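You operate a simulated robot arm through the tools that you are given. There is no shell and no other tool. Be economical: measure what you need, move in short steps, check, and stop when the job is done.

The job below is to be done with a simulated two-armed robot. You get a single attempt, and the scene is never put back.

TASK
Hold the jam jar, unscrew it and glaze the middle of the tart.
Fine: Lay the red lid on the white pastry board; brush the jam on with the brown brush and put it back. Touch the filling with the brush alone. Spill a teaspoon at most, drop nothing, leave nothing switched on. A coat counts when it lies all over at full strength: go over it till it gets no stronger.

It is judged by the outcome, as a careful person would: the job done as asked, and still so three seconds after it is handed in. It fails if anything else is knocked over, pushed out of place, dropped, spilled or broken. Lids that push on must go on centred and level and be pressed home; caps that screw on are set level and turned clockwise until they are tight.

THE ROBOT
Two 6-joint arms with two-finger parallel grippers on one trunk, on a base that drives. Base frame: it is fixed to the floor where the robot stands at the start and does not move with it; the origin is under the middle of the robot, x ahead of it, y to its left, z up; the surface under the hand at the start is at about z = 760. Units: mm, degrees, N and s.
The left shoulder is at the start at [60, 187, 1222], the right one opposite. With the tool pointing down near the work surface each hand reaches from about 100 to 560 mm from the robot's upright axis, wherever it stands, measured 20 degrees to its own side. Places, roughly: honey jar [1000, -1000, 1250]; white pastry board top [500, 200, 800]. Payload 1.57 kg a hand.
Tool frame (each hand has its own): the origin (TCP) lies between the finger pads and is the grasp point; the fingertips stand 30 mm ahead of it; z points along the fingers, y is the line along which they close. Largest opening 110 mm; finger width 24, thickness 12; the body of the gripper, 48 by 112 mm, starts 78 mm behind the TCP.
Orientation is told as [roll, pitch, yaw] about the base's x, y, z axes, in that order, counted from this pose: with the fingers straight down and closing along the base's y, the tool's x points along the base's -x, its y along +y and its z along -z.

THE INTERFACE
- The arms move only by the tool apply_moves. It takes "left_targets", "right_targets" or both (then of equal length, played together; a hand with none holds still); each is one flat list of numbers, 7 for each row, row after row: the shift along the tool's x, y, z in units of 25 mm (1.0 is 25 mm), then the turn, a rotation vector about the tool's x, y, z in units of 8 degrees (1.0 is 8 degrees), then the finger opening in mm, from 0 to 110. In form: [tx, ty, tz, ax, ay, az, grip, tx, ty, tz, ax, ay, az, grip, ...]. A call has 1 to 12 rows; each row shifts and turns the commanded pose from where the row before left it, along the tool's axes as they then stand. A call with a number of a shift or a turn outside -1 to 1 is refused whole. Each row takes 0.2 s and may step no farther than 50 mm and 8.6 degrees from the row before; otherwise, or with a gripper value out of range, the whole call is refused. A pose out of reach is approached as far as the arm can. The call stops where the force on the tool passes 70 N (or 10 N more than at its start, if that is more) or the arm is blocked; 0.2 s more then pass. The fingers move at their own pace (about 153 mm/s each) and stop on an object; they squeeze with about 33 N. The grip force told is the motor's: it shows also when the fingers shut on nothing. Time passes only in rows, and 0.2 s behind the last, so rows that do not move let the fingers close. It gives the time, the measured TCP pose, the force on the tool (base axes), the opening and the grip force at its end, in the units of the frame above (readings bear some noise), with the torque about the TCP (base axes, N m) and any sound that the robot's microphone picked up, and new pictures: "pictures" is both (left out), scene, wrist or none (wrist: the cameras of the hands that moved).
- Cameras (640 x 400 px; columns grow to the right, rows downward): "scene" is now at [11.4, 0.6, 1753.8]; the picture's right is [-0.01, -1.00, 0.00], its down [-0.85, 0.01, -0.53] and it looks along [0.53, -0.00, -0.85] (base axes); focal length 276 px, centre (320, 200). "left" rides on the left gripper at [70, -16, -141] in its tool frame; the picture's right is [0.23, 0.97, 0.00], its down [-0.86, 0.20, -0.48] and it looks along [-0.47, 0.11, 0.88] (tool axes); focal length 222 px, centre (320, 200). "right" rides on the right gripper at [70, 16, -141] in its tool frame; the picture's right is [-0.23, 0.97, 0.00], its down [-0.86, -0.20, -0.48] and it looks along [-0.47, -0.11, 0.88] (tool axes); focal length 222 px, centre (320, 200).
- move_column(by): slides the trunk up (or, below 0, down) by that many mm; the arms and the scene camera ride with it, the base frame stays. It gives what a move gives, with no picture.
- base_move(legs): drives the robot by 1 to 6 legs, each [ahead, left, turn to the left] in mm, mm and degrees, along the robot's own axes; the way and the turn of a leg run together, so that a leg with both is an arc; at most 1500 mm and 180 degrees a leg. The arms and the cameras ride along, it lands a little off, and it stops where it bumps. It gives what a move gives, and a new picture of the scene camera.
- head_to(pan, tilt): turns the head with the scene camera to pan (to the left, within 86 degrees either way) and tilt (down, from -29 to 69), counted from straight ahead of the robot. It gives what a move gives, and a new picture of the scene camera.
- locate(camera, pixels): for up to 12 pixels [column, row] of the newest picture of that camera ("zoom" is the newest enlarged one), the place [x, y, z] in the base frame of the surface seen there, good to about 2 mm. The clock stands still meanwhile.
- inspect(camera, box): a new picture of the part [left, top, right, bottom] of that camera's present view, enlarged. The clock stands still meanwhile.
- sign_off(): hands the job in; it is judged then, once.

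Work in short steps. Measure before you move; look again where a grasp or a placing could have gone wrong, and mend it. You have 80 turns and 260 pictures in all, those below and enlarged ones among them. Open the grippers and draw the arms clear of the work before you hand the job in, unless the task says otherwise.

The tools are called after "Call:" as a command line: name --argument value ..., lists and objects as JSON in quotes. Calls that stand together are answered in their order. apply_moves: Moves the arms, as the interface text tells. Its arguments: {"type":"object","properties":{"left_targets":{"type":"array","items":{"type":"number"}},"right_targets":{"type":"array","items":{"type":"number"}},"pictures":{"type":"string","enum":["both","scene","wrist","none"]}},"required":[]} The other tools are called the same way: move_column (by) slides the trunk up or down; base_move (legs) drives the base; head_to (pan, tilt) turns the head that bears the scene camera; locate (camera, pixels) gives the place of the surface under pixels of a picture; inspect (camera, box) takes an enlarged picture of a part of a camera's view; sign_off () hands the job in.

At the start:

```text
time_s: 0.0
left_tool_pos: [404.2, -38.4, 1233.0]
left_tool_rot: [0.0, 0.0, 0.1]
left_contact_force: [-0.1, 0.5, -0.2]
left_ft_torque: [0.01, -0.03, 0.02]
left_width: 110.0
left_grip_force: 0.0
right_tool_pos: [317.8, -425.9, 1267.8]
right_tool_rot: [0.0, 0.0, -0.1]
right_contact_force: [0.3, 0.0, 0.1]
right_ft_torque: [-0.04, -0.02, 0.0]
right_width: 109.9
right_grip_force: 0.1
trunk travel left (down, up): [-850.0, 140.0]
robot x, y, heading: [3.1, -0.5, 0.2]
head pan, tilt: [-0.5, 57.8]
```

scene: 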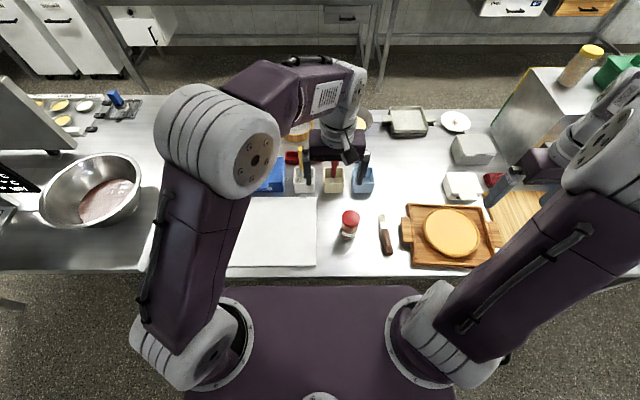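
right: 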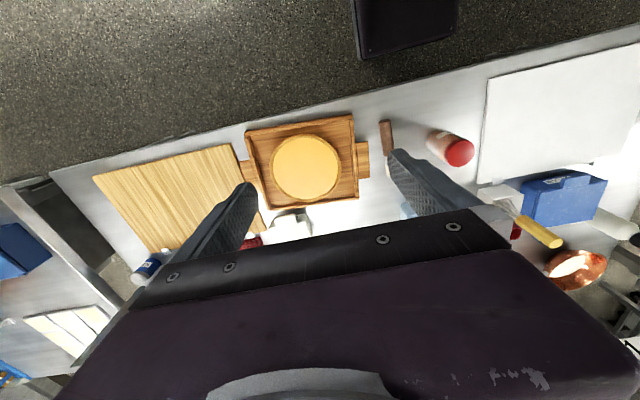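
left: 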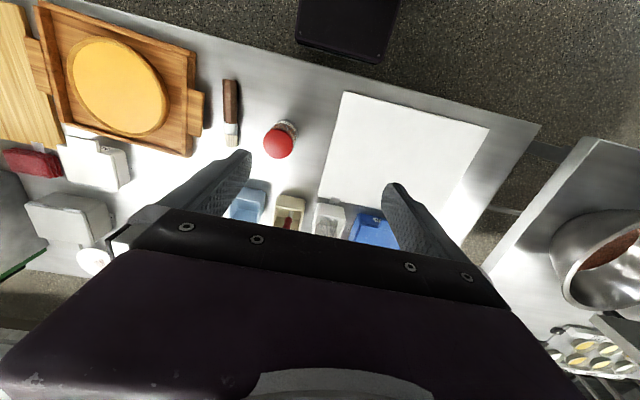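

The scene shows the red-lidded jar near (349,222), a brown brush near (385,235), and the tart near (452,232). I enlarge that area and measure it.

Call:
inspect --camera "scene" --box '[220, 130, 520, 290]'

Call:
inspect --camera "left" --box '[0, 0, 320, 200]'

Call:
locate --camera "scene" --pixels '[[350, 216], [346, 237], [381, 216], [384, 233], [388, 252], [452, 232], [425, 232], [479, 232], [452, 208], [452, 257], [365, 255], [270, 230]]'

Call:
locate --camera "left" --pixels '[[231, 85], [231, 120], [232, 143], [278, 144], [290, 128], [118, 85], [74, 70], [165, 100], [130, 45], [110, 130], [400, 140], [260, 110]]'

```text
2.13 times, centred on (370, 210) of scene
```

zoom: 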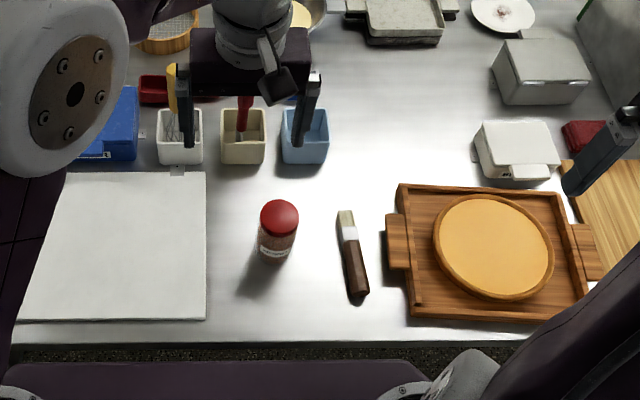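

```text
2.00 times, centred on (160, 100) of left
```

zoom: 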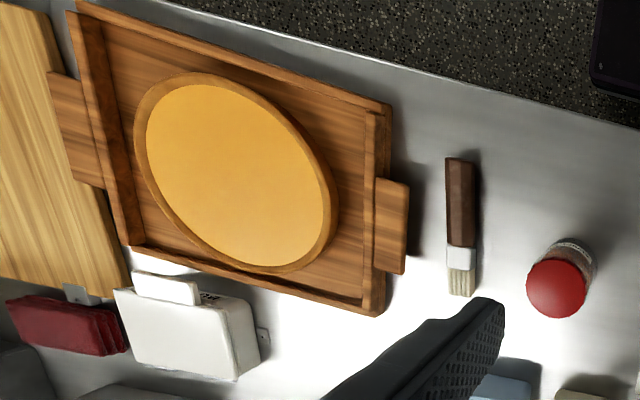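

```text
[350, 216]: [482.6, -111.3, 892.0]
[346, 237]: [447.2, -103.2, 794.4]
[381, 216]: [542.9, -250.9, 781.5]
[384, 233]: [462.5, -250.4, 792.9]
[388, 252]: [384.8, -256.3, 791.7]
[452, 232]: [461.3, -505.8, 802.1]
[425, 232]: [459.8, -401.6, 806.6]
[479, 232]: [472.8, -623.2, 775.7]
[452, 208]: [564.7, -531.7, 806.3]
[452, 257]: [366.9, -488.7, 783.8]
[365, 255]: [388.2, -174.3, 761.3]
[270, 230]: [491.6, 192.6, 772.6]
```

```text
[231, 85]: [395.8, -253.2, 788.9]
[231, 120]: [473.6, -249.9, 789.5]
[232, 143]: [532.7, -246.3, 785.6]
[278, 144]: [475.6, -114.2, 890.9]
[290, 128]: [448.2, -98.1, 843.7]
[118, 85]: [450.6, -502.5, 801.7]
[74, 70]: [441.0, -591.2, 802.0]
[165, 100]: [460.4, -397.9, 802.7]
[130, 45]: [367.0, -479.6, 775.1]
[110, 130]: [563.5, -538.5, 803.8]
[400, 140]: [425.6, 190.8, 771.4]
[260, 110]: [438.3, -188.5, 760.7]
```

The jar stands at about (478,-112), z 761–892. The brush lies along x near y -250 and the tart is at about (460,-503). I turn the left hand so it points sideways (-y) with its camera on top, ready to hold the jar from its left.

Call:
apply_moves --left_targets '[0, 0, 0, 0.577, 0.577, -0.577, 110, 0, 0, 0, 0.577, 0.577, -0.577, 110, 0, 0, 0, 0.577, 0.577, -0.577, 110, 0, 0, 0, 0.577, 0.577, -0.577, 110, 0, 0, 0, 0.577, 0.577, -0.577, 110, 0, 0, 0, 0.577, 0.577, -0.577, 110, 0, 0, 0, 0.577, 0.577, -0.577, 110, 0, 0, 0, 0.577, 0.577, -0.577, 110]' --pictures "none"

Call:
apply_moves --left_targets '[0, 0, 0, 0.577, 0.577, -0.577, 110, 0, 0, 0, 0.577, 0.577, -0.577, 110, 0, 0, 0, 0.577, 0.577, -0.577, 110, 0, 0, 0, 0.577, 0.577, -0.577, 110, 0, 0, 0, 0.577, 0.577, -0.577, 110, 0, 0, 0, 0.577, 0.577, -0.577, 110, 0, 0, 0, 0.577, 0.577, -0.577, 110]' --pictures "both"

```text
time_s: 1.8
left_tool_pos: [404.4, -37.9, 1231.8]
left_tool_rot: [-28.1, 45.1, 27.9]
left_contact_force: [-0.1, 0.5, 0.6]
left_ft_torque: [-0.01, 0.02, -0.01]
left_width: 109.9
left_grip_force: 0.0
right_tool_pos: [317.4, -424.9, 1268.9]
right_tool_rot: [0.0, 0.0, 0.0]
right_contact_force: [-0.4, -0.3, 0.0]
right_ft_torque: [0.0, 0.01, -0.02]
right_width: 109.9
right_grip_force: 0.2
trunk travel left (down, up): [-850.0, 140.0]
robot x, y, heading: [-0.8, 0.9, 0.0]
head pan, tilt: [-0.5, 57.8]
```

```text
time_s: 3.4
left_tool_pos: [404.9, -38.5, 1233.8]
left_tool_rot: [148.3, 89.9, -121.6]
left_contact_force: [0.6, 0.8, -1.0]
left_ft_torque: [0.02, 0.04, 0.01]
left_width: 110.0
left_grip_force: 0.0
right_tool_pos: [318.4, -426.0, 1267.9]
right_tool_rot: [-0.1, 0.0, 0.0]
right_contact_force: [0.2, -0.2, 0.0]
right_ft_torque: [0.01, 0.0, 0.02]
right_width: 109.9
right_grip_force: 0.1
trunk travel left (down, up): [-850.0, 140.0]
robot x, y, heading: [-2.8, 4.1, -0.2]
head pan, tilt: [-0.5, 57.8]
```

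scene: 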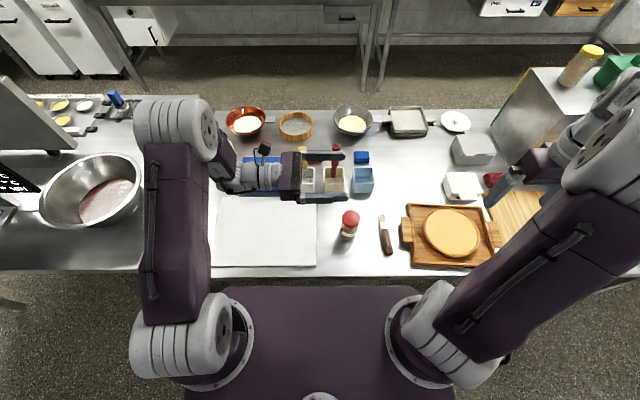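
left: 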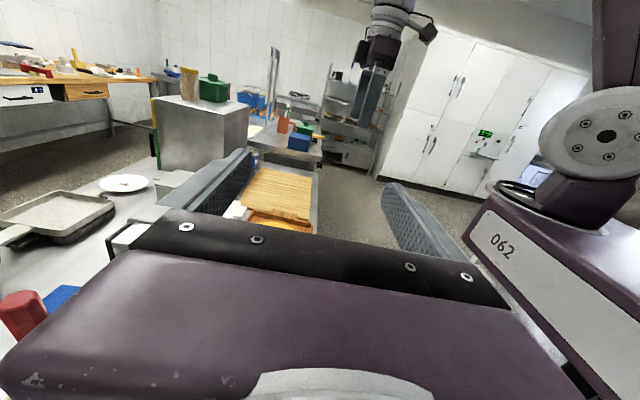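

The left hand now points along -y. I measure the jar, board and caddies in the clear scene view.

Call:
inspect --camera "scene" --box '[290, 180, 410, 265]'

Call:
locate --camera "scene" --pixels '[[350, 213], [343, 218], [357, 219], [350, 226], [348, 232], [315, 262], [316, 205], [305, 192], [335, 192], [363, 194], [220, 262], [219, 195]]'

```text
4.71 times, centred on (350, 222) of scene
```

zoom: 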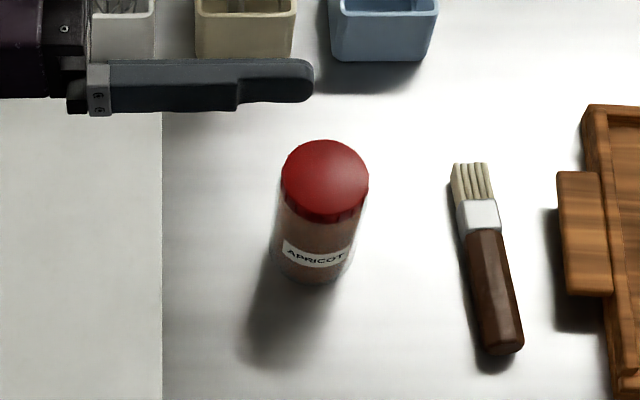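

```text
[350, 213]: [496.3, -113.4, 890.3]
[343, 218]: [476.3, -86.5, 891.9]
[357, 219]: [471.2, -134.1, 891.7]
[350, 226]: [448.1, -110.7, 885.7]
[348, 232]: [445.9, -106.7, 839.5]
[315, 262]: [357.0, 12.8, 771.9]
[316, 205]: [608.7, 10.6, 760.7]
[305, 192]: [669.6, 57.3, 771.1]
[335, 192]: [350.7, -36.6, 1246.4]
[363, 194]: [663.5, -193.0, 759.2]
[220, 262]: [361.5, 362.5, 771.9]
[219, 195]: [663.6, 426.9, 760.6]
```

The label reads APRICOT, so this is the jam jar. Its lid is about 54 mm across, centred at about (474,-111). I move the left hand beside it at y 25 and lower the trunk 250 mm for reach.

Call:
apply_moves --left_targets '[0, -0.92, -0.9, 0, 0, 0, 110, 0, -0.92, -0.9, 0, 0, 0, 110, 0, -0.92, -0.9, 0, 0, 0, 110]' --pictures "none"

Call:
move_column --by -250

Call:
head_to --pan -5 --tilt 52

```text
time_s: 4.2
left_tool_pos: [473.6, 30.2, 1232.8]
left_tool_rot: [145.9, 89.9, -124.1]
left_contact_force: [0.2, 0.3, 0.4]
left_ft_torque: [0.01, -0.01, 0.01]
left_width: 110.0
left_grip_force: 0.1
right_tool_pos: [316.5, -425.5, 1267.9]
right_tool_rot: [0.0, 0.0, 0.0]
right_contact_force: [0.1, 0.8, 0.0]
right_ft_torque: [0.03, -0.03, 0.0]
right_width: 110.2
right_grip_force: 0.0
trunk travel left (down, up): [-850.0, 140.0]
robot x, y, heading: [-3.4, -2.8, 0.2]
head pan, tilt: [-0.5, 57.8]
```

```text
time_s: 6.8
left_tool_pos: [471.6, 29.5, 982.5]
left_tool_rot: [145.3, 89.9, -124.6]
left_contact_force: [0.5, 0.2, 0.4]
left_ft_torque: [-0.02, 0.03, -0.05]
left_width: 109.9
left_grip_force: 0.1
right_tool_pos: [317.0, -426.4, 1017.7]
right_tool_rot: [0.0, -0.1, 0.0]
right_contact_force: [-0.7, -0.4, 0.6]
right_ft_torque: [0.03, 0.0, -0.01]
right_width: 110.0
right_grip_force: 0.0
trunk travel left (down, up): [-600.0, 390.0]
robot x, y, heading: [1.2, 1.6, -0.1]
head pan, tilt: [-0.5, 57.8]
```

```text
time_s: 7.5
left_tool_pos: [472.4, 29.4, 983.5]
left_tool_rot: [143.4, 89.9, -126.6]
left_contact_force: [0.2, 0.3, -0.2]
left_ft_torque: [-0.01, -0.02, -0.03]
left_width: 110.2
left_grip_force: 0.0
right_tool_pos: [316.1, -426.3, 1017.7]
right_tool_rot: [-0.1, 0.0, 0.0]
right_contact_force: [-0.3, 0.6, 0.1]
right_ft_torque: [0.0, 0.02, -0.01]
right_width: 109.8
right_grip_force: 0.1
trunk travel left (down, up): [-600.0, 390.0]
robot x, y, heading: [-0.1, -1.2, -0.1]
head pan, tilt: [-5.0, 52.0]
```

scene: 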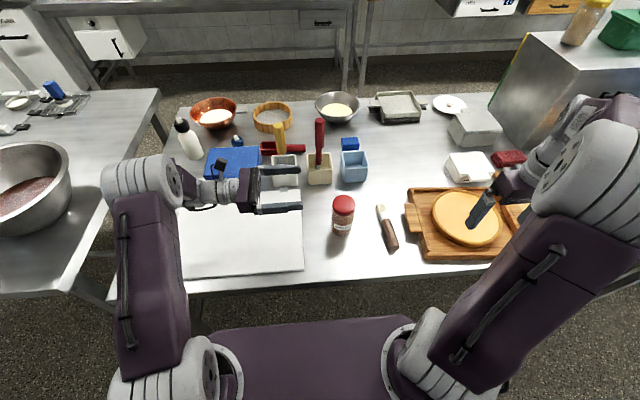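

Measure the lid again from the lower view, and the blue box and white container near the left hand's path.

Call:
locate --camera "scene" --pixels '[[344, 196], [334, 202], [354, 203], [343, 211], [343, 225], [230, 183], [207, 180], [280, 212], [319, 185], [188, 155]]'

Call:
apply_moves --left_targets '[-0.9, 0, 0, 0, 0, 0, 110, -0.9, 0, 0, 0, 0, 0, 110, -0.9, 0, 0, 0, 0, 0, 110]' --pictures "both"

```text
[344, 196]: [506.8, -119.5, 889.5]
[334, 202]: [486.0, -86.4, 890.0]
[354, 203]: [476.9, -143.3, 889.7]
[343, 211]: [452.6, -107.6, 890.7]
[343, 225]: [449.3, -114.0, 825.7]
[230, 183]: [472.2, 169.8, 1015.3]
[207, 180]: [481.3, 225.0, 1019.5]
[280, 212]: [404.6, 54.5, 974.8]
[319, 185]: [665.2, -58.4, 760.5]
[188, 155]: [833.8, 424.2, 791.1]
```

```text
time_s: 8.2
left_tool_pos: [472.6, 29.0, 915.7]
left_tool_rot: [138.5, 89.9, -131.5]
left_contact_force: [-1.2, -0.2, 0.4]
left_ft_torque: [-0.03, 0.03, 0.0]
left_width: 109.9
left_grip_force: 0.1
right_tool_pos: [317.6, -425.2, 1018.2]
right_tool_rot: [0.0, 0.0, 0.0]
right_contact_force: [-0.2, -0.4, 0.0]
right_ft_torque: [0.02, 0.0, 0.0]
right_width: 110.0
right_grip_force: 0.1
trunk travel left (down, up): [-600.0, 390.0]
robot x, y, heading: [1.4, 0.4, 0.2]
head pan, tilt: [-5.0, 52.0]
```

scene: 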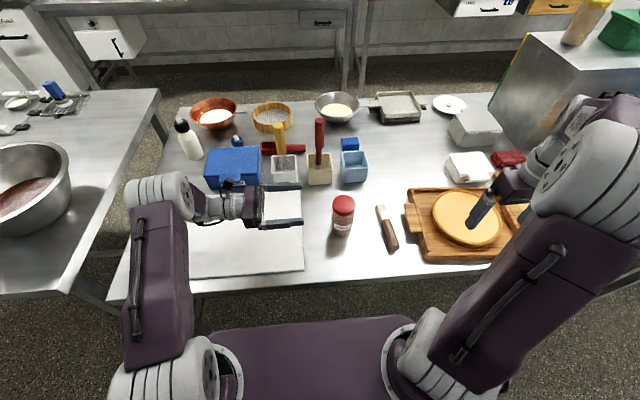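
left: 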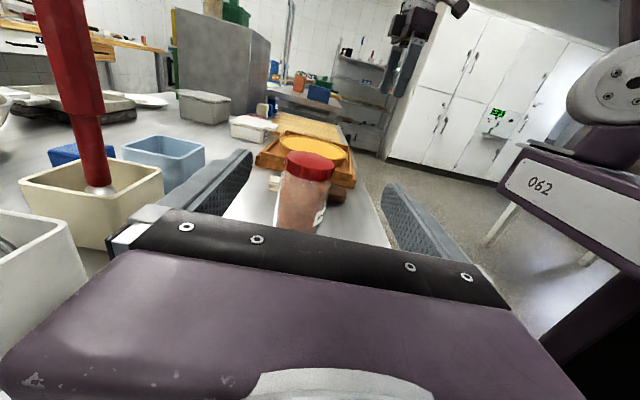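

The jar sits between the open fingers in the left view (305,190) and its centre averages (478,-114). I lower to z 828 and move in along -y.

Call:
apply_moves --left_targets '[-0.88, -0.05, 0, 0, 0, 0, 110, -0.88, -0.05, 0, 0, 0, 0, 110, -0.88, -0.05, 0, 0, 0, 0, 110, -0.88, -0.05, 0, 0, 0, 0, 110]' --pictures "none"

Call:
apply_moves --left_targets '[0, 0, 0.95, 0, 0, 0, 110, 0, 0, 0.95, 0, 0, 0, 110, 0, 0, 0.95, 0, 0, 0, 110, 0, 0, 0.95, 0, 0, 0, 110, 0, 0, 0.95, 0, 0, 0, 110, 0, 0, 0.95, 0, 0, 0, 110]' --pictures "both"

```text
time_s: 9.2
left_tool_pos: [477.8, 29.2, 827.5]
left_tool_rot: [125.2, 89.9, -144.8]
left_contact_force: [0.8, -0.4, -0.9]
left_ft_torque: [-0.01, -0.01, -0.02]
left_width: 109.9
left_grip_force: 0.0
right_tool_pos: [317.0, -426.4, 1017.1]
right_tool_rot: [0.0, 0.0, 0.0]
right_contact_force: [0.3, 0.3, 0.4]
right_ft_torque: [0.0, 0.01, 0.02]
right_width: 109.8
right_grip_force: 0.1
trunk travel left (down, up): [-600.0, 390.0]
robot x, y, heading: [-0.1, 0.3, -0.0]
head pan, tilt: [-5.0, 52.0]
```

```text
time_s: 10.7
left_tool_pos: [477.6, -114.5, 826.8]
left_tool_rot: [83.4, 89.9, 173.3]
left_contact_force: [0.4, -0.4, 1.0]
left_ft_torque: [0.01, 0.01, -0.01]
left_width: 110.1
left_grip_force: 0.1
right_tool_pos: [317.3, -426.7, 1018.1]
right_tool_rot: [0.0, 0.0, 0.0]
right_contact_force: [-0.6, 0.1, 0.8]
right_ft_torque: [-0.02, 0.01, -0.02]
right_width: 109.8
right_grip_force: 0.1
trunk travel left (down, up): [-600.0, 390.0]
robot x, y, heading: [0.9, 1.1, -0.0]
head pan, tilt: [-5.0, 52.0]
```

scene: 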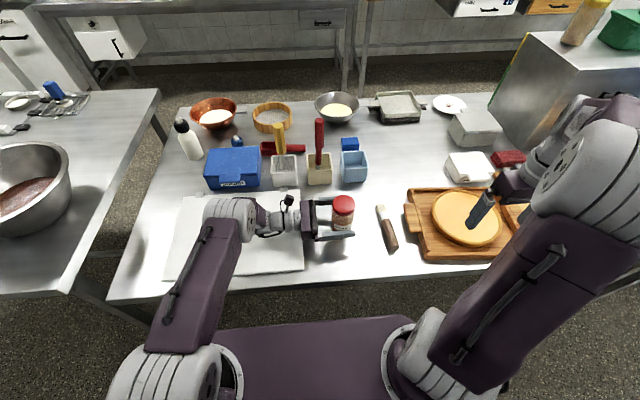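
left: 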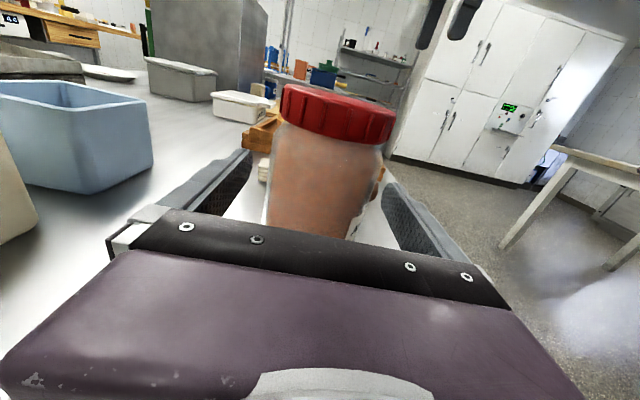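

The jar is centred between the fingers. I close the left hand on it, and at the same time bring the right hand up and over toward the lid.

Call:
apply_moves --left_targets '[0, 0, 0, 0, 0, 0, 40, 0, 0, 0, 0, 0, 0, 40, 0, 0, 0, 0, 0, 0, 40]' --pictures "wrist"

Call:
apply_moves --right_targets '[-0.65, 1, 0, 0, 0, 0, 90, -0.65, 1, 0, 0, 0, 0, 90, -0.65, 1, 0, 0, 0, 0, 90, -0.65, 1, 0, 0, 0, 0, 90, -0.65, 1, 0, 0, 0, 0, 90, -0.65, 1, 0, 0, 0, 0, 90, -0.65, 1, 0, 0, 0, 0, 90, -0.65, 1, 0, 0, 0, 0, 90]' --pictures "both"

```text
time_s: 11.4
left_tool_pos: [477.1, -113.3, 826.0]
left_tool_rot: [155.5, 89.9, -114.5]
left_contact_force: [0.8, 0.4, -0.7]
left_ft_torque: [-0.01, -0.14, 0.0]
left_width: 70.8
left_grip_force: 33.0
right_tool_pos: [317.0, -425.2, 1017.7]
right_tool_rot: [-0.1, 0.0, 0.0]
right_contact_force: [0.6, -1.3, -0.4]
right_ft_torque: [-0.02, 0.01, 0.01]
right_width: 110.0
right_grip_force: 0.1
trunk travel left (down, up): [-600.0, 390.0]
robot x, y, heading: [1.6, 1.0, 0.0]
head pan, tilt: [-5.0, 52.0]
```

left: 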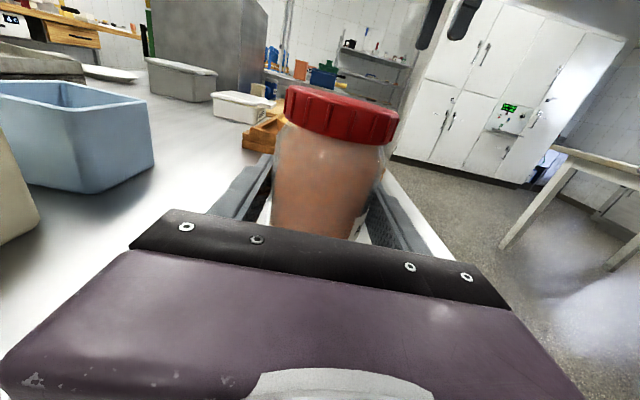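

```text
time_s: 13.2
left_tool_pos: [477.5, -113.7, 827.2]
left_tool_rot: [142.7, 89.9, -127.4]
left_contact_force: [-0.3, 0.3, -0.6]
left_ft_torque: [0.06, -0.1, -0.02]
left_width: 70.9
left_grip_force: 33.1
right_tool_pos: [447.0, -226.3, 1019.2]
right_tool_rot: [0.0, 0.1, 0.0]
right_contact_force: [-0.1, -0.1, 0.0]
right_ft_torque: [-0.03, -0.05, -0.02]
right_width: 89.8
right_grip_force: 0.1
trunk travel left (down, up): [-600.0, 390.0]
robot x, y, heading: [-4.7, 1.8, -0.1]
head pan, tilt: [-5.0, 52.0]
```

scene: 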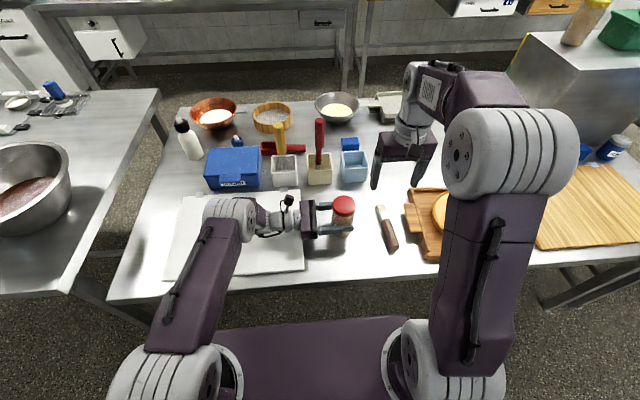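
right: 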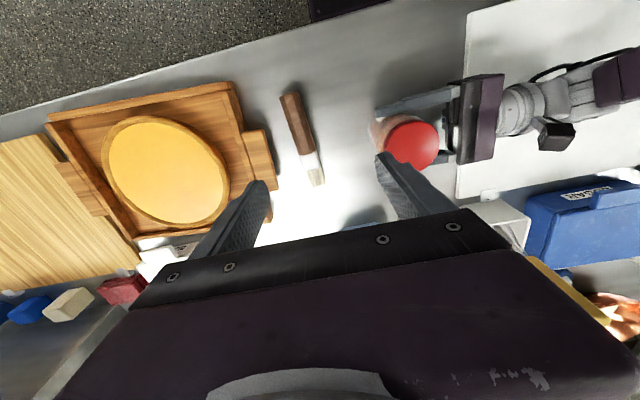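

The left hand holds the jar, 71 mm wide, with 33 N. I measure the lid from the right camera and the scene.

Call:
locate --camera "right" --pixels '[[411, 144], [388, 138], [433, 152], [412, 121], [408, 165]]'

Call:
locate --camera "scene" --pixels '[[343, 204], [334, 203], [354, 204], [344, 197], [343, 210]]'

Call:
inspect --camera "right" --box '[340, 80, 500, 180]'

```text
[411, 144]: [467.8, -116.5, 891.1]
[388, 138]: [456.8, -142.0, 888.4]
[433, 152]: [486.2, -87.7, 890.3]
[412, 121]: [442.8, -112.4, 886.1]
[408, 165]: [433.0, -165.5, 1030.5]
```

```text
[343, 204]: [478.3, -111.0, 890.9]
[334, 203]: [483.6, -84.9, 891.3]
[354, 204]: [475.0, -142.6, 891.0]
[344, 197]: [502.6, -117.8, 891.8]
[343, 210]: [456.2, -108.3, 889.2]
```

```text
4.00 times, centred on (420, 130) of right
```

zoom: 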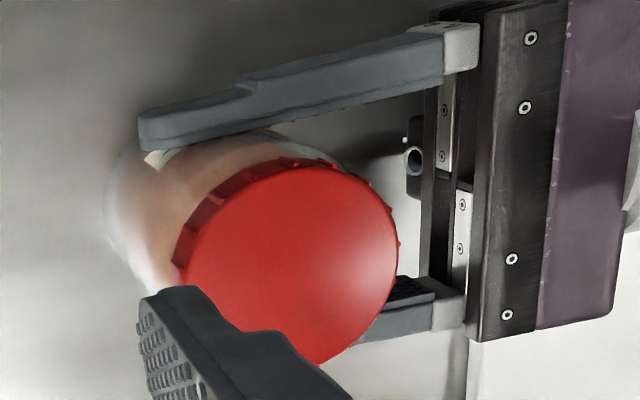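

Lid centre is about (477,-114), top at 891, roughly 60 mm across. I put the right hand over it, turned 40° clockwise for later travel, and come down to just above.

Call:
apply_moves --right_targets '[-0.244, 0.9, 0, 0, 0, 0, 100, -0.244, 0.9, 0, 0, 0, 0, 100, -0.244, 0.9, 0, 0, 0, 0, 100, -0.244, 0.9, 0, 0, 0, 0, 100, -0.244, 0.9, 0, 0, 0, 0, 100, 0, 0, 0.7, 0, 0, 1, 100, 0, 0, 0.7, 0, 0, 1, 100, 0, 0, 0.7, 0, 0, 1, 100, 0, 0, 0.7, 0, 0, 1, 100, 0, 0, 0.7, 0, 0, 1, 100]' --pictures "both"

Call:
inspect --camera "left" --box '[200, 20, 440, 170]'

```text
time_s: 15.4
left_tool_pos: [476.9, -114.2, 826.1]
left_tool_rot: [140.9, 89.9, -129.1]
left_contact_force: [-0.2, 1.2, -0.2]
left_ft_torque: [0.12, -0.16, 0.03]
left_width: 70.7
left_grip_force: 32.8
right_tool_pos: [476.4, -113.5, 929.6]
right_tool_rot: [0.0, 0.0, -40.1]
right_contact_force: [0.3, 0.2, -0.2]
right_ft_torque: [0.01, 0.06, 0.03]
right_width: 99.9
right_grip_force: 0.3
trunk travel left (down, up): [-600.0, 390.0]
robot x, y, heading: [-0.3, 1.2, -0.1]
head pan, tilt: [-5.0, 52.0]
```

scene: 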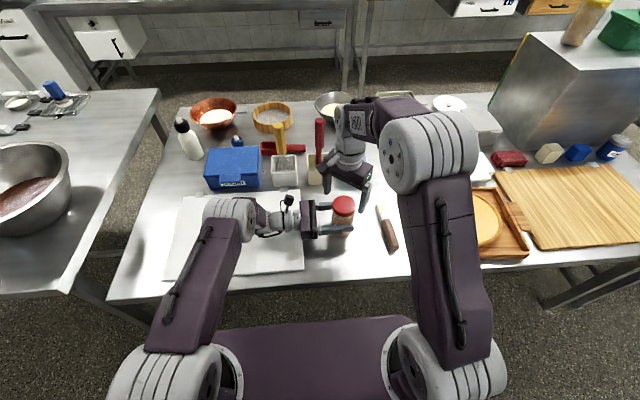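
right: 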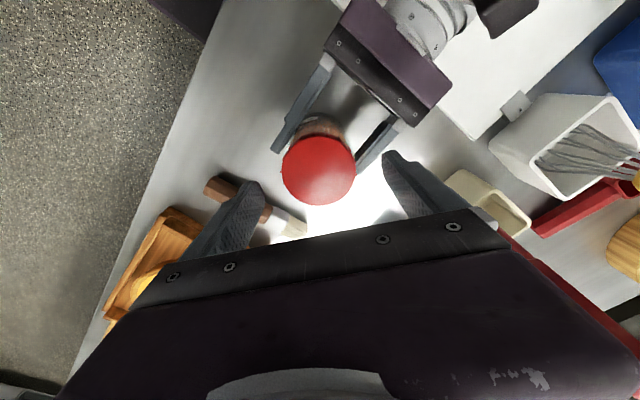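

```text
2.67 times, centred on (320, 95) of left
```

zoom: 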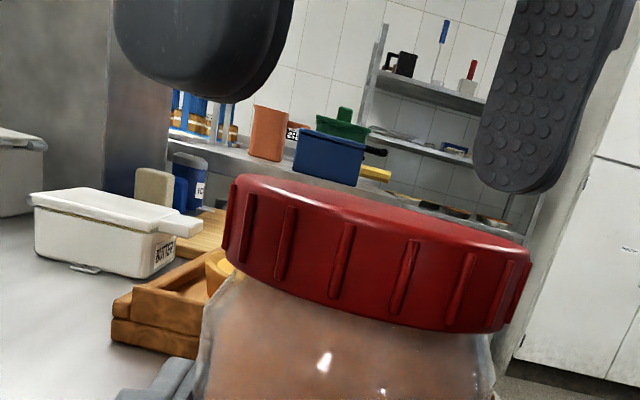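

Lid is about 20 mm tall and centred between the fingers. I lower the right hand to z 896 and close on it.

Call:
apply_moves --right_targets '[0, 0, 0.67, 0, 0, 0, 100, 0, 0, 0.67, 0, 0, 0, 100, 0, 0, 0, 0, 0, 0, 40, 0, 0, 0, 0, 0, 0, 40, 0, 0, 0, 0, 0, 0, 40]' --pictures "wrist"

Call:
inspect --camera "left" --box '[200, 20, 440, 170]'

```text
time_s: 16.6
left_tool_pos: [476.8, -114.2, 827.2]
left_tool_rot: [130.0, 89.9, -139.9]
left_contact_force: [6.2, 13.8, 0.4]
left_ft_torque: [-0.49, 0.29, -0.06]
left_width: 70.6
left_grip_force: 33.2
right_tool_pos: [475.7, -114.5, 896.6]
right_tool_rot: [-0.2, 0.0, -40.0]
right_contact_force: [-6.4, -13.9, 1.8]
right_ft_torque: [-0.34, 0.19, 0.07]
right_width: 66.2
right_grip_force: 32.9
trunk travel left (down, up): [-600.0, 390.0]
robot x, y, heading: [-0.6, -2.0, 0.1]
head pan, tilt: [-5.0, 52.0]
```

right: 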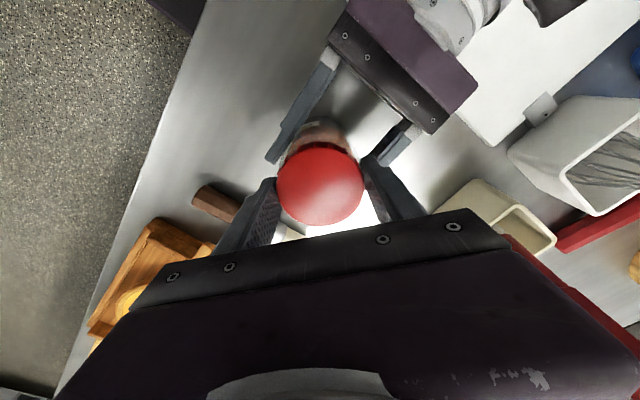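

```text
2.67 times, centred on (320, 95) of left
```

zoom: 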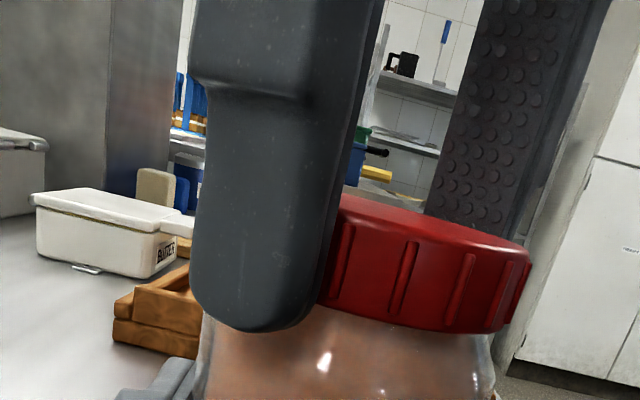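

Lid is gripped at 66 mm with a side force of about 15 N. I ease that with a 1.5 mm shift and begin turning anticlockwise.

Call:
apply_moves --right_targets '[0, -0.06, 0, 0, 0, 0, 40, 0, 0, 0, 0, 0, -1, 40, 0, 0, 0, 0, 0, -1, 40, 0, 0, 0, 0, 0, -1, 40]' --pictures "none"

Call:
apply_moves --right_targets '[0, 0, 0, 0, 0, -1, 40, 0, 0, 0, 0, 0, -1, 40, 0, 0, 0, 0, 0, -1, 40, 0, 0, 0, 0, 0, -1, 40]' --pictures "wrist"

Call:
inspect --camera "left" --box '[200, 20, 440, 170]'

```text
time_s: 17.6
left_tool_pos: [477.0, -114.2, 826.8]
left_tool_rot: [140.6, 90.0, -129.4]
left_contact_force: [7.4, 13.8, 0.3]
left_ft_torque: [-0.39, 0.34, 0.01]
left_width: 70.9
left_grip_force: 32.7
right_tool_pos: [476.5, -115.1, 896.8]
right_tool_rot: [-0.2, 0.1, -15.9]
right_contact_force: [-7.4, -14.1, 0.4]
right_ft_torque: [-0.6, 0.15, -0.03]
right_width: 66.2
right_grip_force: 33.5
trunk travel left (down, up): [-600.0, 390.0]
robot x, y, heading: [2.2, 1.1, -0.1]
head pan, tilt: [-5.0, 52.0]
```

```text
time_s: 18.6
left_tool_pos: [477.7, -113.8, 826.6]
left_tool_rot: [147.9, 89.9, -122.0]
left_contact_force: [10.9, 0.4, 0.9]
left_ft_torque: [-0.13, 0.31, -0.06]
left_width: 70.3
left_grip_force: 32.5
right_tool_pos: [475.6, -114.2, 897.1]
right_tool_rot: [0.2, -0.1, 16.2]
right_contact_force: [-10.1, -2.7, 0.0]
right_ft_torque: [-0.07, 0.38, 0.0]
right_width: 65.8
right_grip_force: 33.3
trunk travel left (down, up): [-600.0, 390.0]
robot x, y, heading: [-1.2, 1.2, -0.2]
head pan, tilt: [-5.0, 52.0]
```

right: 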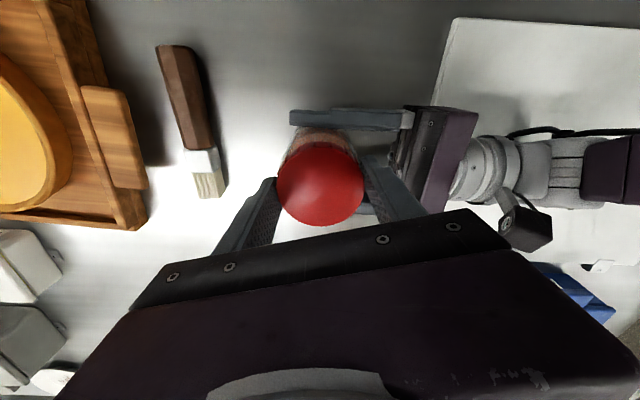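

```text
2.67 times, centred on (320, 95) of left
```

zoom: 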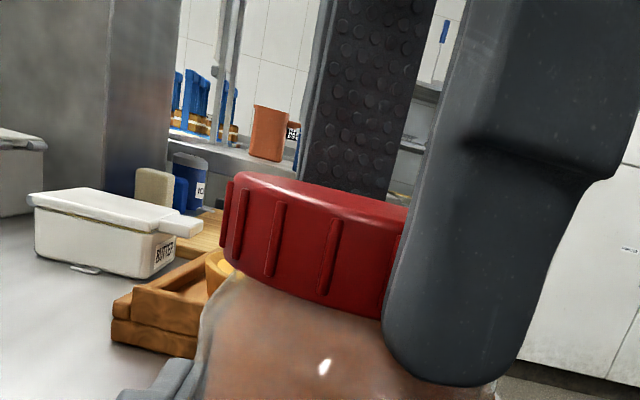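

The lid turns with almost no torque. I keep turning anticlockwise.

Call:
apply_moves --right_targets '[0, 0, -0.02, 0, 0, -1, 40, 0, 0, -0.02, 0, 0, -1, 40, 0, 0, -0.02, 0, 0, -1, 40, 0, 0, -0.02, 0, 0, -1, 40, 0, 0, -0.02, 0, 0, -1, 40]' --pictures "none"

Call:
apply_moves --right_targets '[0, 0, -0.02, 0, 0, -1, 40, 0, 0, -0.02, 0, 0, -1, 40, 0, 0, -0.02, 0, 0, -1, 40, 0, 0, -0.02, 0, 0, -1, 40, 0, 0, -0.02, 0, 0, -1, 40]' --pictures "both"

Call:
inspect --camera "left" --box '[200, 20, 440, 170]'

```text
time_s: 19.9
left_tool_pos: [477.5, -114.0, 827.2]
left_tool_rot: [-177.4, 89.8, -87.6]
left_contact_force: [-0.4, 2.9, 15.1]
left_ft_torque: [-0.07, 0.02, -0.02]
left_width: 70.0
left_grip_force: 32.9
right_tool_pos: [476.6, -115.4, 900.4]
right_tool_rot: [-0.1, 0.0, 56.1]
right_contact_force: [0.3, -3.7, -19.5]
right_ft_torque: [-0.21, 0.04, -0.02]
right_width: 66.1
right_grip_force: 33.0
trunk travel left (down, up): [-600.0, 390.0]
robot x, y, heading: [3.0, -2.3, -0.1]
head pan, tilt: [-5.0, 52.0]
```

```text
time_s: 21.1
left_tool_pos: [477.7, -114.4, 827.8]
left_tool_rot: [170.5, 89.8, -99.6]
left_contact_force: [-7.5, 3.4, 23.4]
left_ft_torque: [0.0, -0.45, -0.01]
left_width: 70.2
left_grip_force: 32.8
right_tool_pos: [476.8, -114.1, 901.4]
right_tool_rot: [-0.1, 0.0, 96.1]
right_contact_force: [7.0, -3.7, -27.8]
right_ft_torque: [-0.32, -0.09, -0.01]
right_width: 65.7
right_grip_force: 32.8
trunk travel left (down, up): [-600.0, 390.0]
robot x, y, heading: [-0.6, -0.0, 0.3]
head pan, tilt: [-5.0, 52.0]
```

scene: 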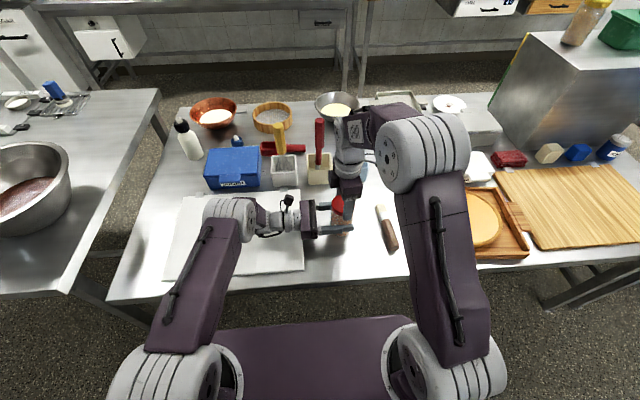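
right: 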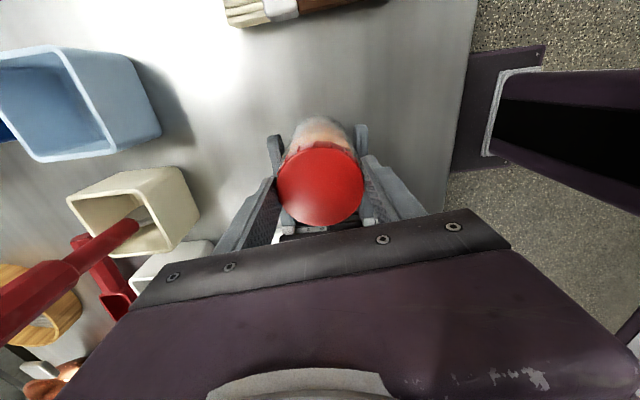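

```text
2.67 times, centred on (320, 95) of left
```

zoom: 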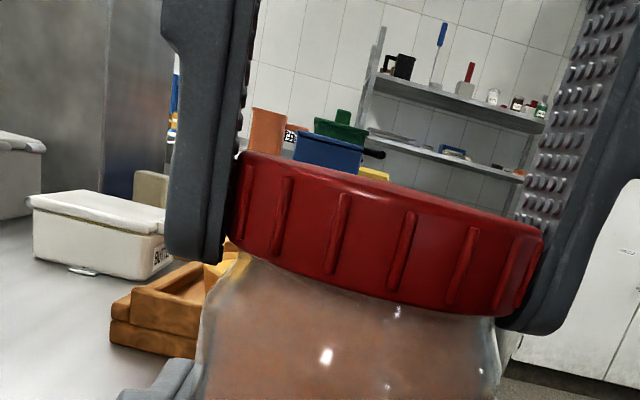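

The lid has risen about 3 mm but I pulled up faster than the thread (28 N). I ease down while turning on.

Call:
apply_moves --right_targets '[0, 0, 0.04, 0, 0, -1, 40, 0, 0, 0.04, 0, 0, -1, 40, 0, 0, 0.02, 0, 0, -1, 40, 0, 0, 0, 0, 0, -1, 40, 0, 0, 0, 0, 0, -1, 40]' --pictures "none"

Call:
apply_moves --right_targets '[0, 0, 0, 0, 0, -1, 40, 0, 0, 0, 0, 0, -1, 40, 0, 0, 0, 0, 0, -1, 40]' --pictures "scene"

Call:
inspect --camera "left" --box '[200, 20, 440, 170]'

```text
time_s: 22.2
left_tool_pos: [477.1, -115.2, 826.2]
left_tool_rot: [70.3, 89.7, 160.1]
left_contact_force: [-13.2, 2.3, 1.5]
left_ft_torque: [-0.11, -0.95, 0.0]
left_width: 70.1
left_grip_force: 33.7
right_tool_pos: [476.5, -114.6, 901.1]
right_tool_rot: [-0.1, 0.1, 136.3]
right_contact_force: [12.8, -2.2, -7.0]
right_ft_torque: [-0.11, -0.01, -0.03]
right_width: 65.8
right_grip_force: 32.6
trunk travel left (down, up): [-600.0, 390.0]
robot x, y, heading: [-1.7, -0.4, 0.1]
head pan, tilt: [-5.0, 52.0]
```

```text
time_s: 23.1
left_tool_pos: [476.8, -114.9, 825.1]
left_tool_rot: [74.0, 90.0, 164.0]
left_contact_force: [-14.5, -1.5, -7.4]
left_ft_torque: [-0.03, -0.69, 0.22]
left_width: 70.2
left_grip_force: 33.3
right_tool_pos: [477.4, -113.1, 900.2]
right_tool_rot: [-0.1, 0.1, 160.1]
right_contact_force: [13.8, 1.3, 2.9]
right_ft_torque: [0.09, -0.37, -0.21]
right_width: 66.2
right_grip_force: 33.2
trunk travel left (down, up): [-600.0, 390.0]
robot x, y, heading: [-1.5, 0.7, 0.0]
head pan, tilt: [-5.0, 52.0]
```

scene: 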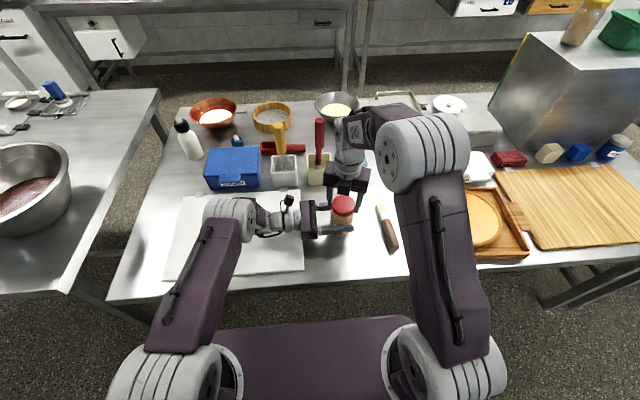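

```text
2.67 times, centred on (320, 95) of left
```

zoom: 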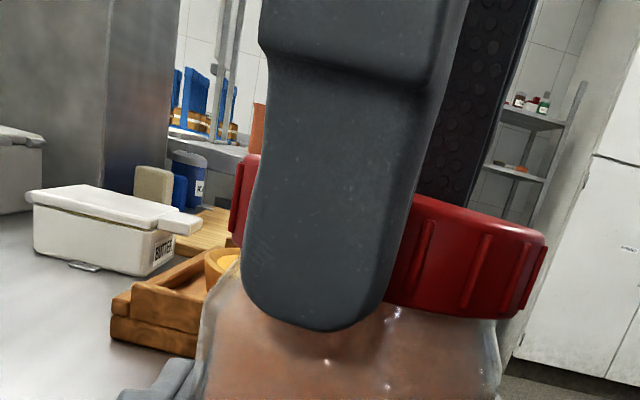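

200° turned and the lid is about 3.5 mm up. I go on another 40° with a gentle upward lead and see whether it comes free.

Call:
apply_moves --right_targets '[0, 0, -0.03, 0, 0, -1, 40, 0, 0, -0.03, 0, 0, -1, 40, 0, 0, -0.03, 0, 0, -1, 40, 0, 0, -0.03, 0, 0, -1, 40, 0, 0, -0.03, 0, 0, -1, 40]' --pictures "none"

Call:
inspect --camera "left" --box '[200, 20, 440, 170]'

```text
time_s: 24.2
left_tool_pos: [476.1, -112.6, 828.2]
left_tool_rot: [-116.0, 89.8, -26.1]
left_contact_force: [-4.9, 2.4, 7.4]
left_ft_torque: [0.5, -0.5, 0.27]
left_width: 71.3
left_grip_force: 33.5
right_tool_pos: [466.2, -76.8, 906.5]
right_tool_rot: [3.0, 1.9, -168.0]
right_contact_force: [3.4, -8.1, 35.2]
right_ft_torque: [-1.09, 0.07, -0.28]
right_width: 66.8
right_grip_force: 33.1
right hand out of reach, approached as far as the arm can: row 3, 4, 5
trunk travel left (down, up): [-600.0, 390.0]
robot x, y, heading: [-1.2, -2.0, -0.4]
head pan, tilt: [-5.0, 52.0]
stopped in row 5 (right hand): the force on the tool passed its limit at 104 N (the readings are from after the stop); the commanded pose is now the measured one
```

```text
2.67 times, centred on (320, 95) of left
```

zoom: 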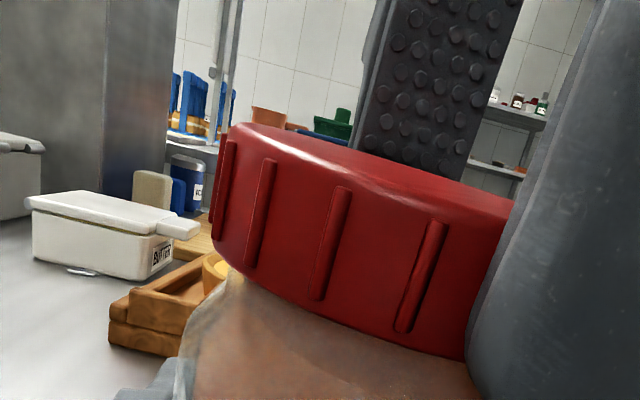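

The wrist reached its limit and the hand slipped sideways to y -77. I look at everything before moving.

Call:
apply_moves --right_targets '[0, 0, 0, 0, 0, 0, 40]' --left_targets '[0, 0, 0, 0, 0, 0, 40]' --pictures "both"

Call:
inspect --camera "scene" --box '[290, 160, 410, 250]'

```text
time_s: 24.6
left_tool_pos: [476.2, -114.0, 829.3]
left_tool_rot: [-86.4, 89.6, 3.6]
left_contact_force: [-0.6, 3.0, 6.6]
left_ft_torque: [0.62, -1.29, -0.17]
left_width: 71.0
left_grip_force: 32.7
right_tool_pos: [465.8, -76.5, 905.8]
right_tool_rot: [2.9, 1.9, -167.9]
right_contact_force: [11.9, -12.5, 46.0]
right_ft_torque: [-1.74, -0.83, 0.19]
right_width: 66.6
right_grip_force: 33.1
trunk travel left (down, up): [-600.0, 390.0]
robot x, y, heading: [0.8, -2.3, -0.1]
head pan, tilt: [-5.0, 52.0]
```

scene: 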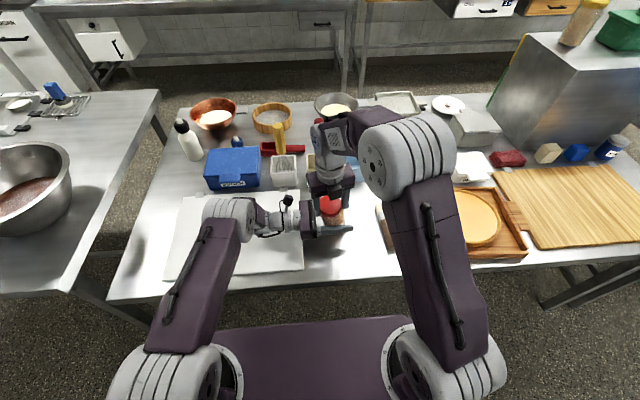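
right: 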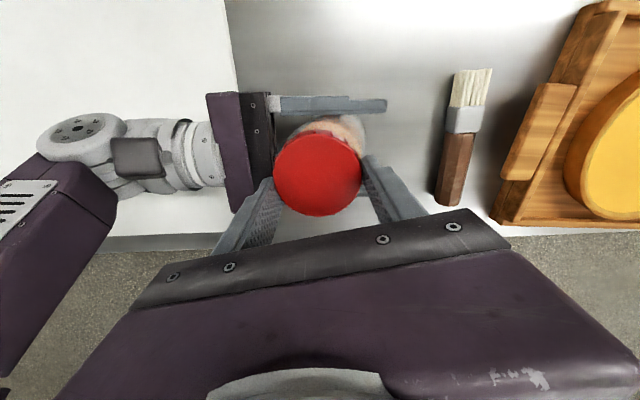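
left: 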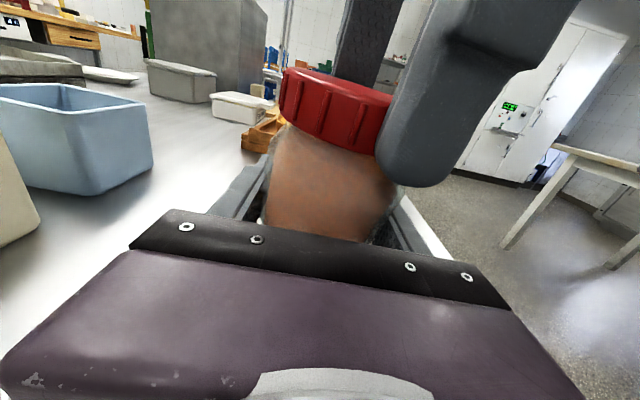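

```text
4.44 times, centred on (350, 205) of scene
```

zoom: 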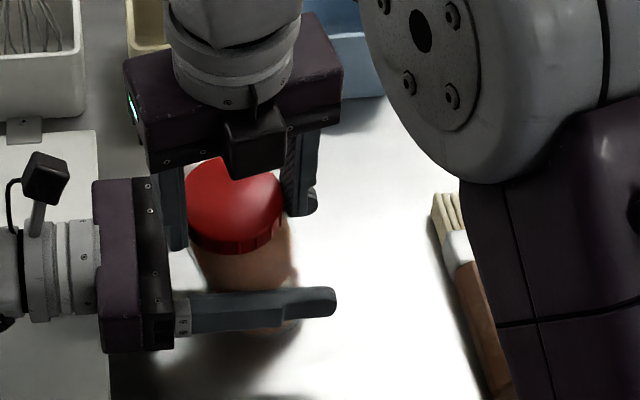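

The jar seems upright but slid about 35 mm along the left fingers toward the palm, lid still on. I open the right hand to free the strain, raise it, and look.

Call:
apply_moves --right_targets '[0, 0, 0, 0, 0, 0, 80, 0, 0, 0, 0, 0, 0, 90, 0, 0, 0, 0, 0, 0, 90, 0, 0, -0.5, 0, 0, 0, 90, 0, 0, -1, 0, 0, 0, 90, 0, 0, -1, 0, 0, 0, 90]' --pictures "both"

Call:
inspect --camera "left" --box '[200, 20, 440, 170]'

Call:
inspect --camera "scene" --box '[290, 160, 410, 250]'

```text
time_s: 26.0
left_tool_pos: [476.7, -113.0, 826.4]
left_tool_rot: [-24.0, 90.0, 66.2]
left_contact_force: [1.3, -4.6, 12.1]
left_ft_torque: [0.32, -0.1, -0.05]
left_width: 70.3
left_grip_force: 33.0
right_tool_pos: [462.6, -73.8, 967.0]
right_tool_rot: [3.0, 1.3, -168.0]
right_contact_force: [-0.8, -0.4, 0.3]
right_ft_torque: [-0.02, -0.01, 0.0]
right_width: 90.2
right_grip_force: 0.1
trunk travel left (down, up): [-600.0, 390.0]
robot x, y, heading: [-0.1, 0.1, -0.1]
head pan, tilt: [-5.0, 52.0]
```

scene: 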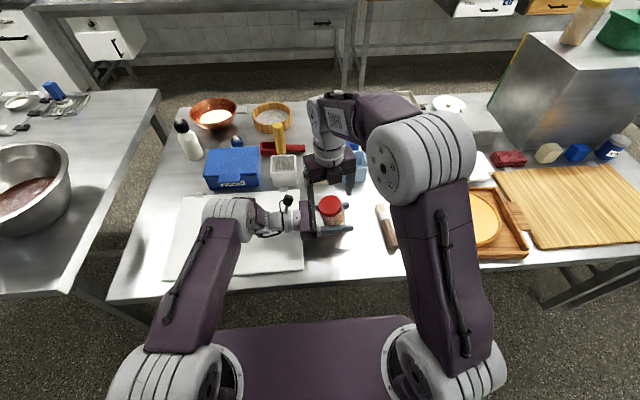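
right: 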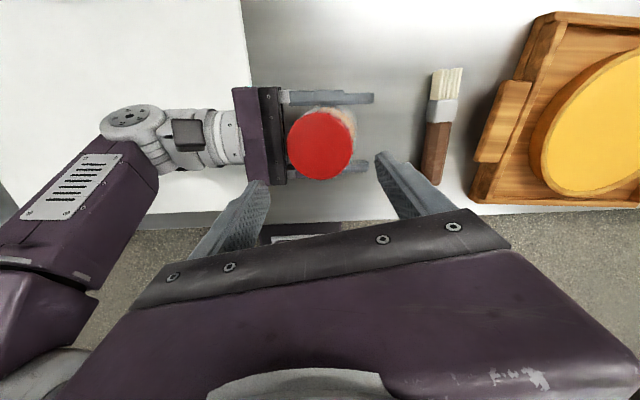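

```text
2.67 times, centred on (320, 95) of left
```

zoom: 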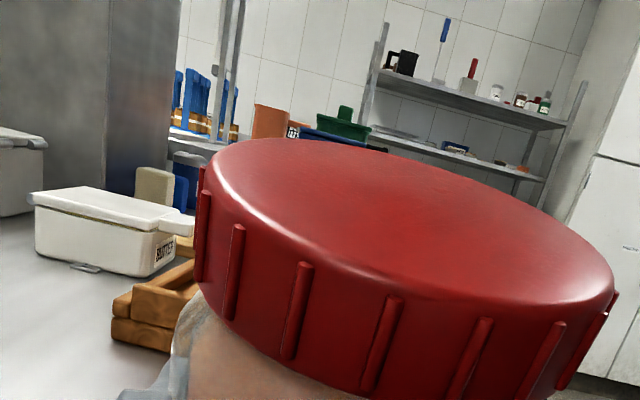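

```text
4.44 times, centred on (350, 205) of scene
```

zoom: 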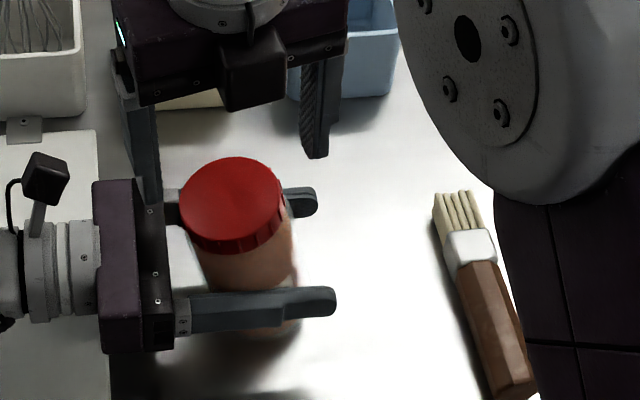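

The jar now leans with its top toward the left palm. I measure the lid's plane and the jar's base.

Call:
locate --camera "zoom" --pixels '[[232, 205], [190, 205], [272, 205], [232, 165], [232, 235], [255, 270], [280, 270], [265, 325], [290, 325], [220, 320]]'

Call:
locate --camera "right" --pixels '[[320, 145], [294, 140], [345, 150], [322, 120], [318, 172]]'

```text
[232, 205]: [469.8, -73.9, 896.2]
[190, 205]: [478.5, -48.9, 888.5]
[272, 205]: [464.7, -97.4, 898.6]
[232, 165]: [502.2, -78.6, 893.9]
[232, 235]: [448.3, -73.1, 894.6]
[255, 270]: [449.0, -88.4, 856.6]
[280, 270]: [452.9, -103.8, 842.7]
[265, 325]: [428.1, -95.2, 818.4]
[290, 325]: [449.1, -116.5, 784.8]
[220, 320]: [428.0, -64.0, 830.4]
```

```text
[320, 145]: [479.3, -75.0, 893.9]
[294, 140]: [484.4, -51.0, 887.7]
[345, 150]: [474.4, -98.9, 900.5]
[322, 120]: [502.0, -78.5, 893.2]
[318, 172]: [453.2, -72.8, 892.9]
```

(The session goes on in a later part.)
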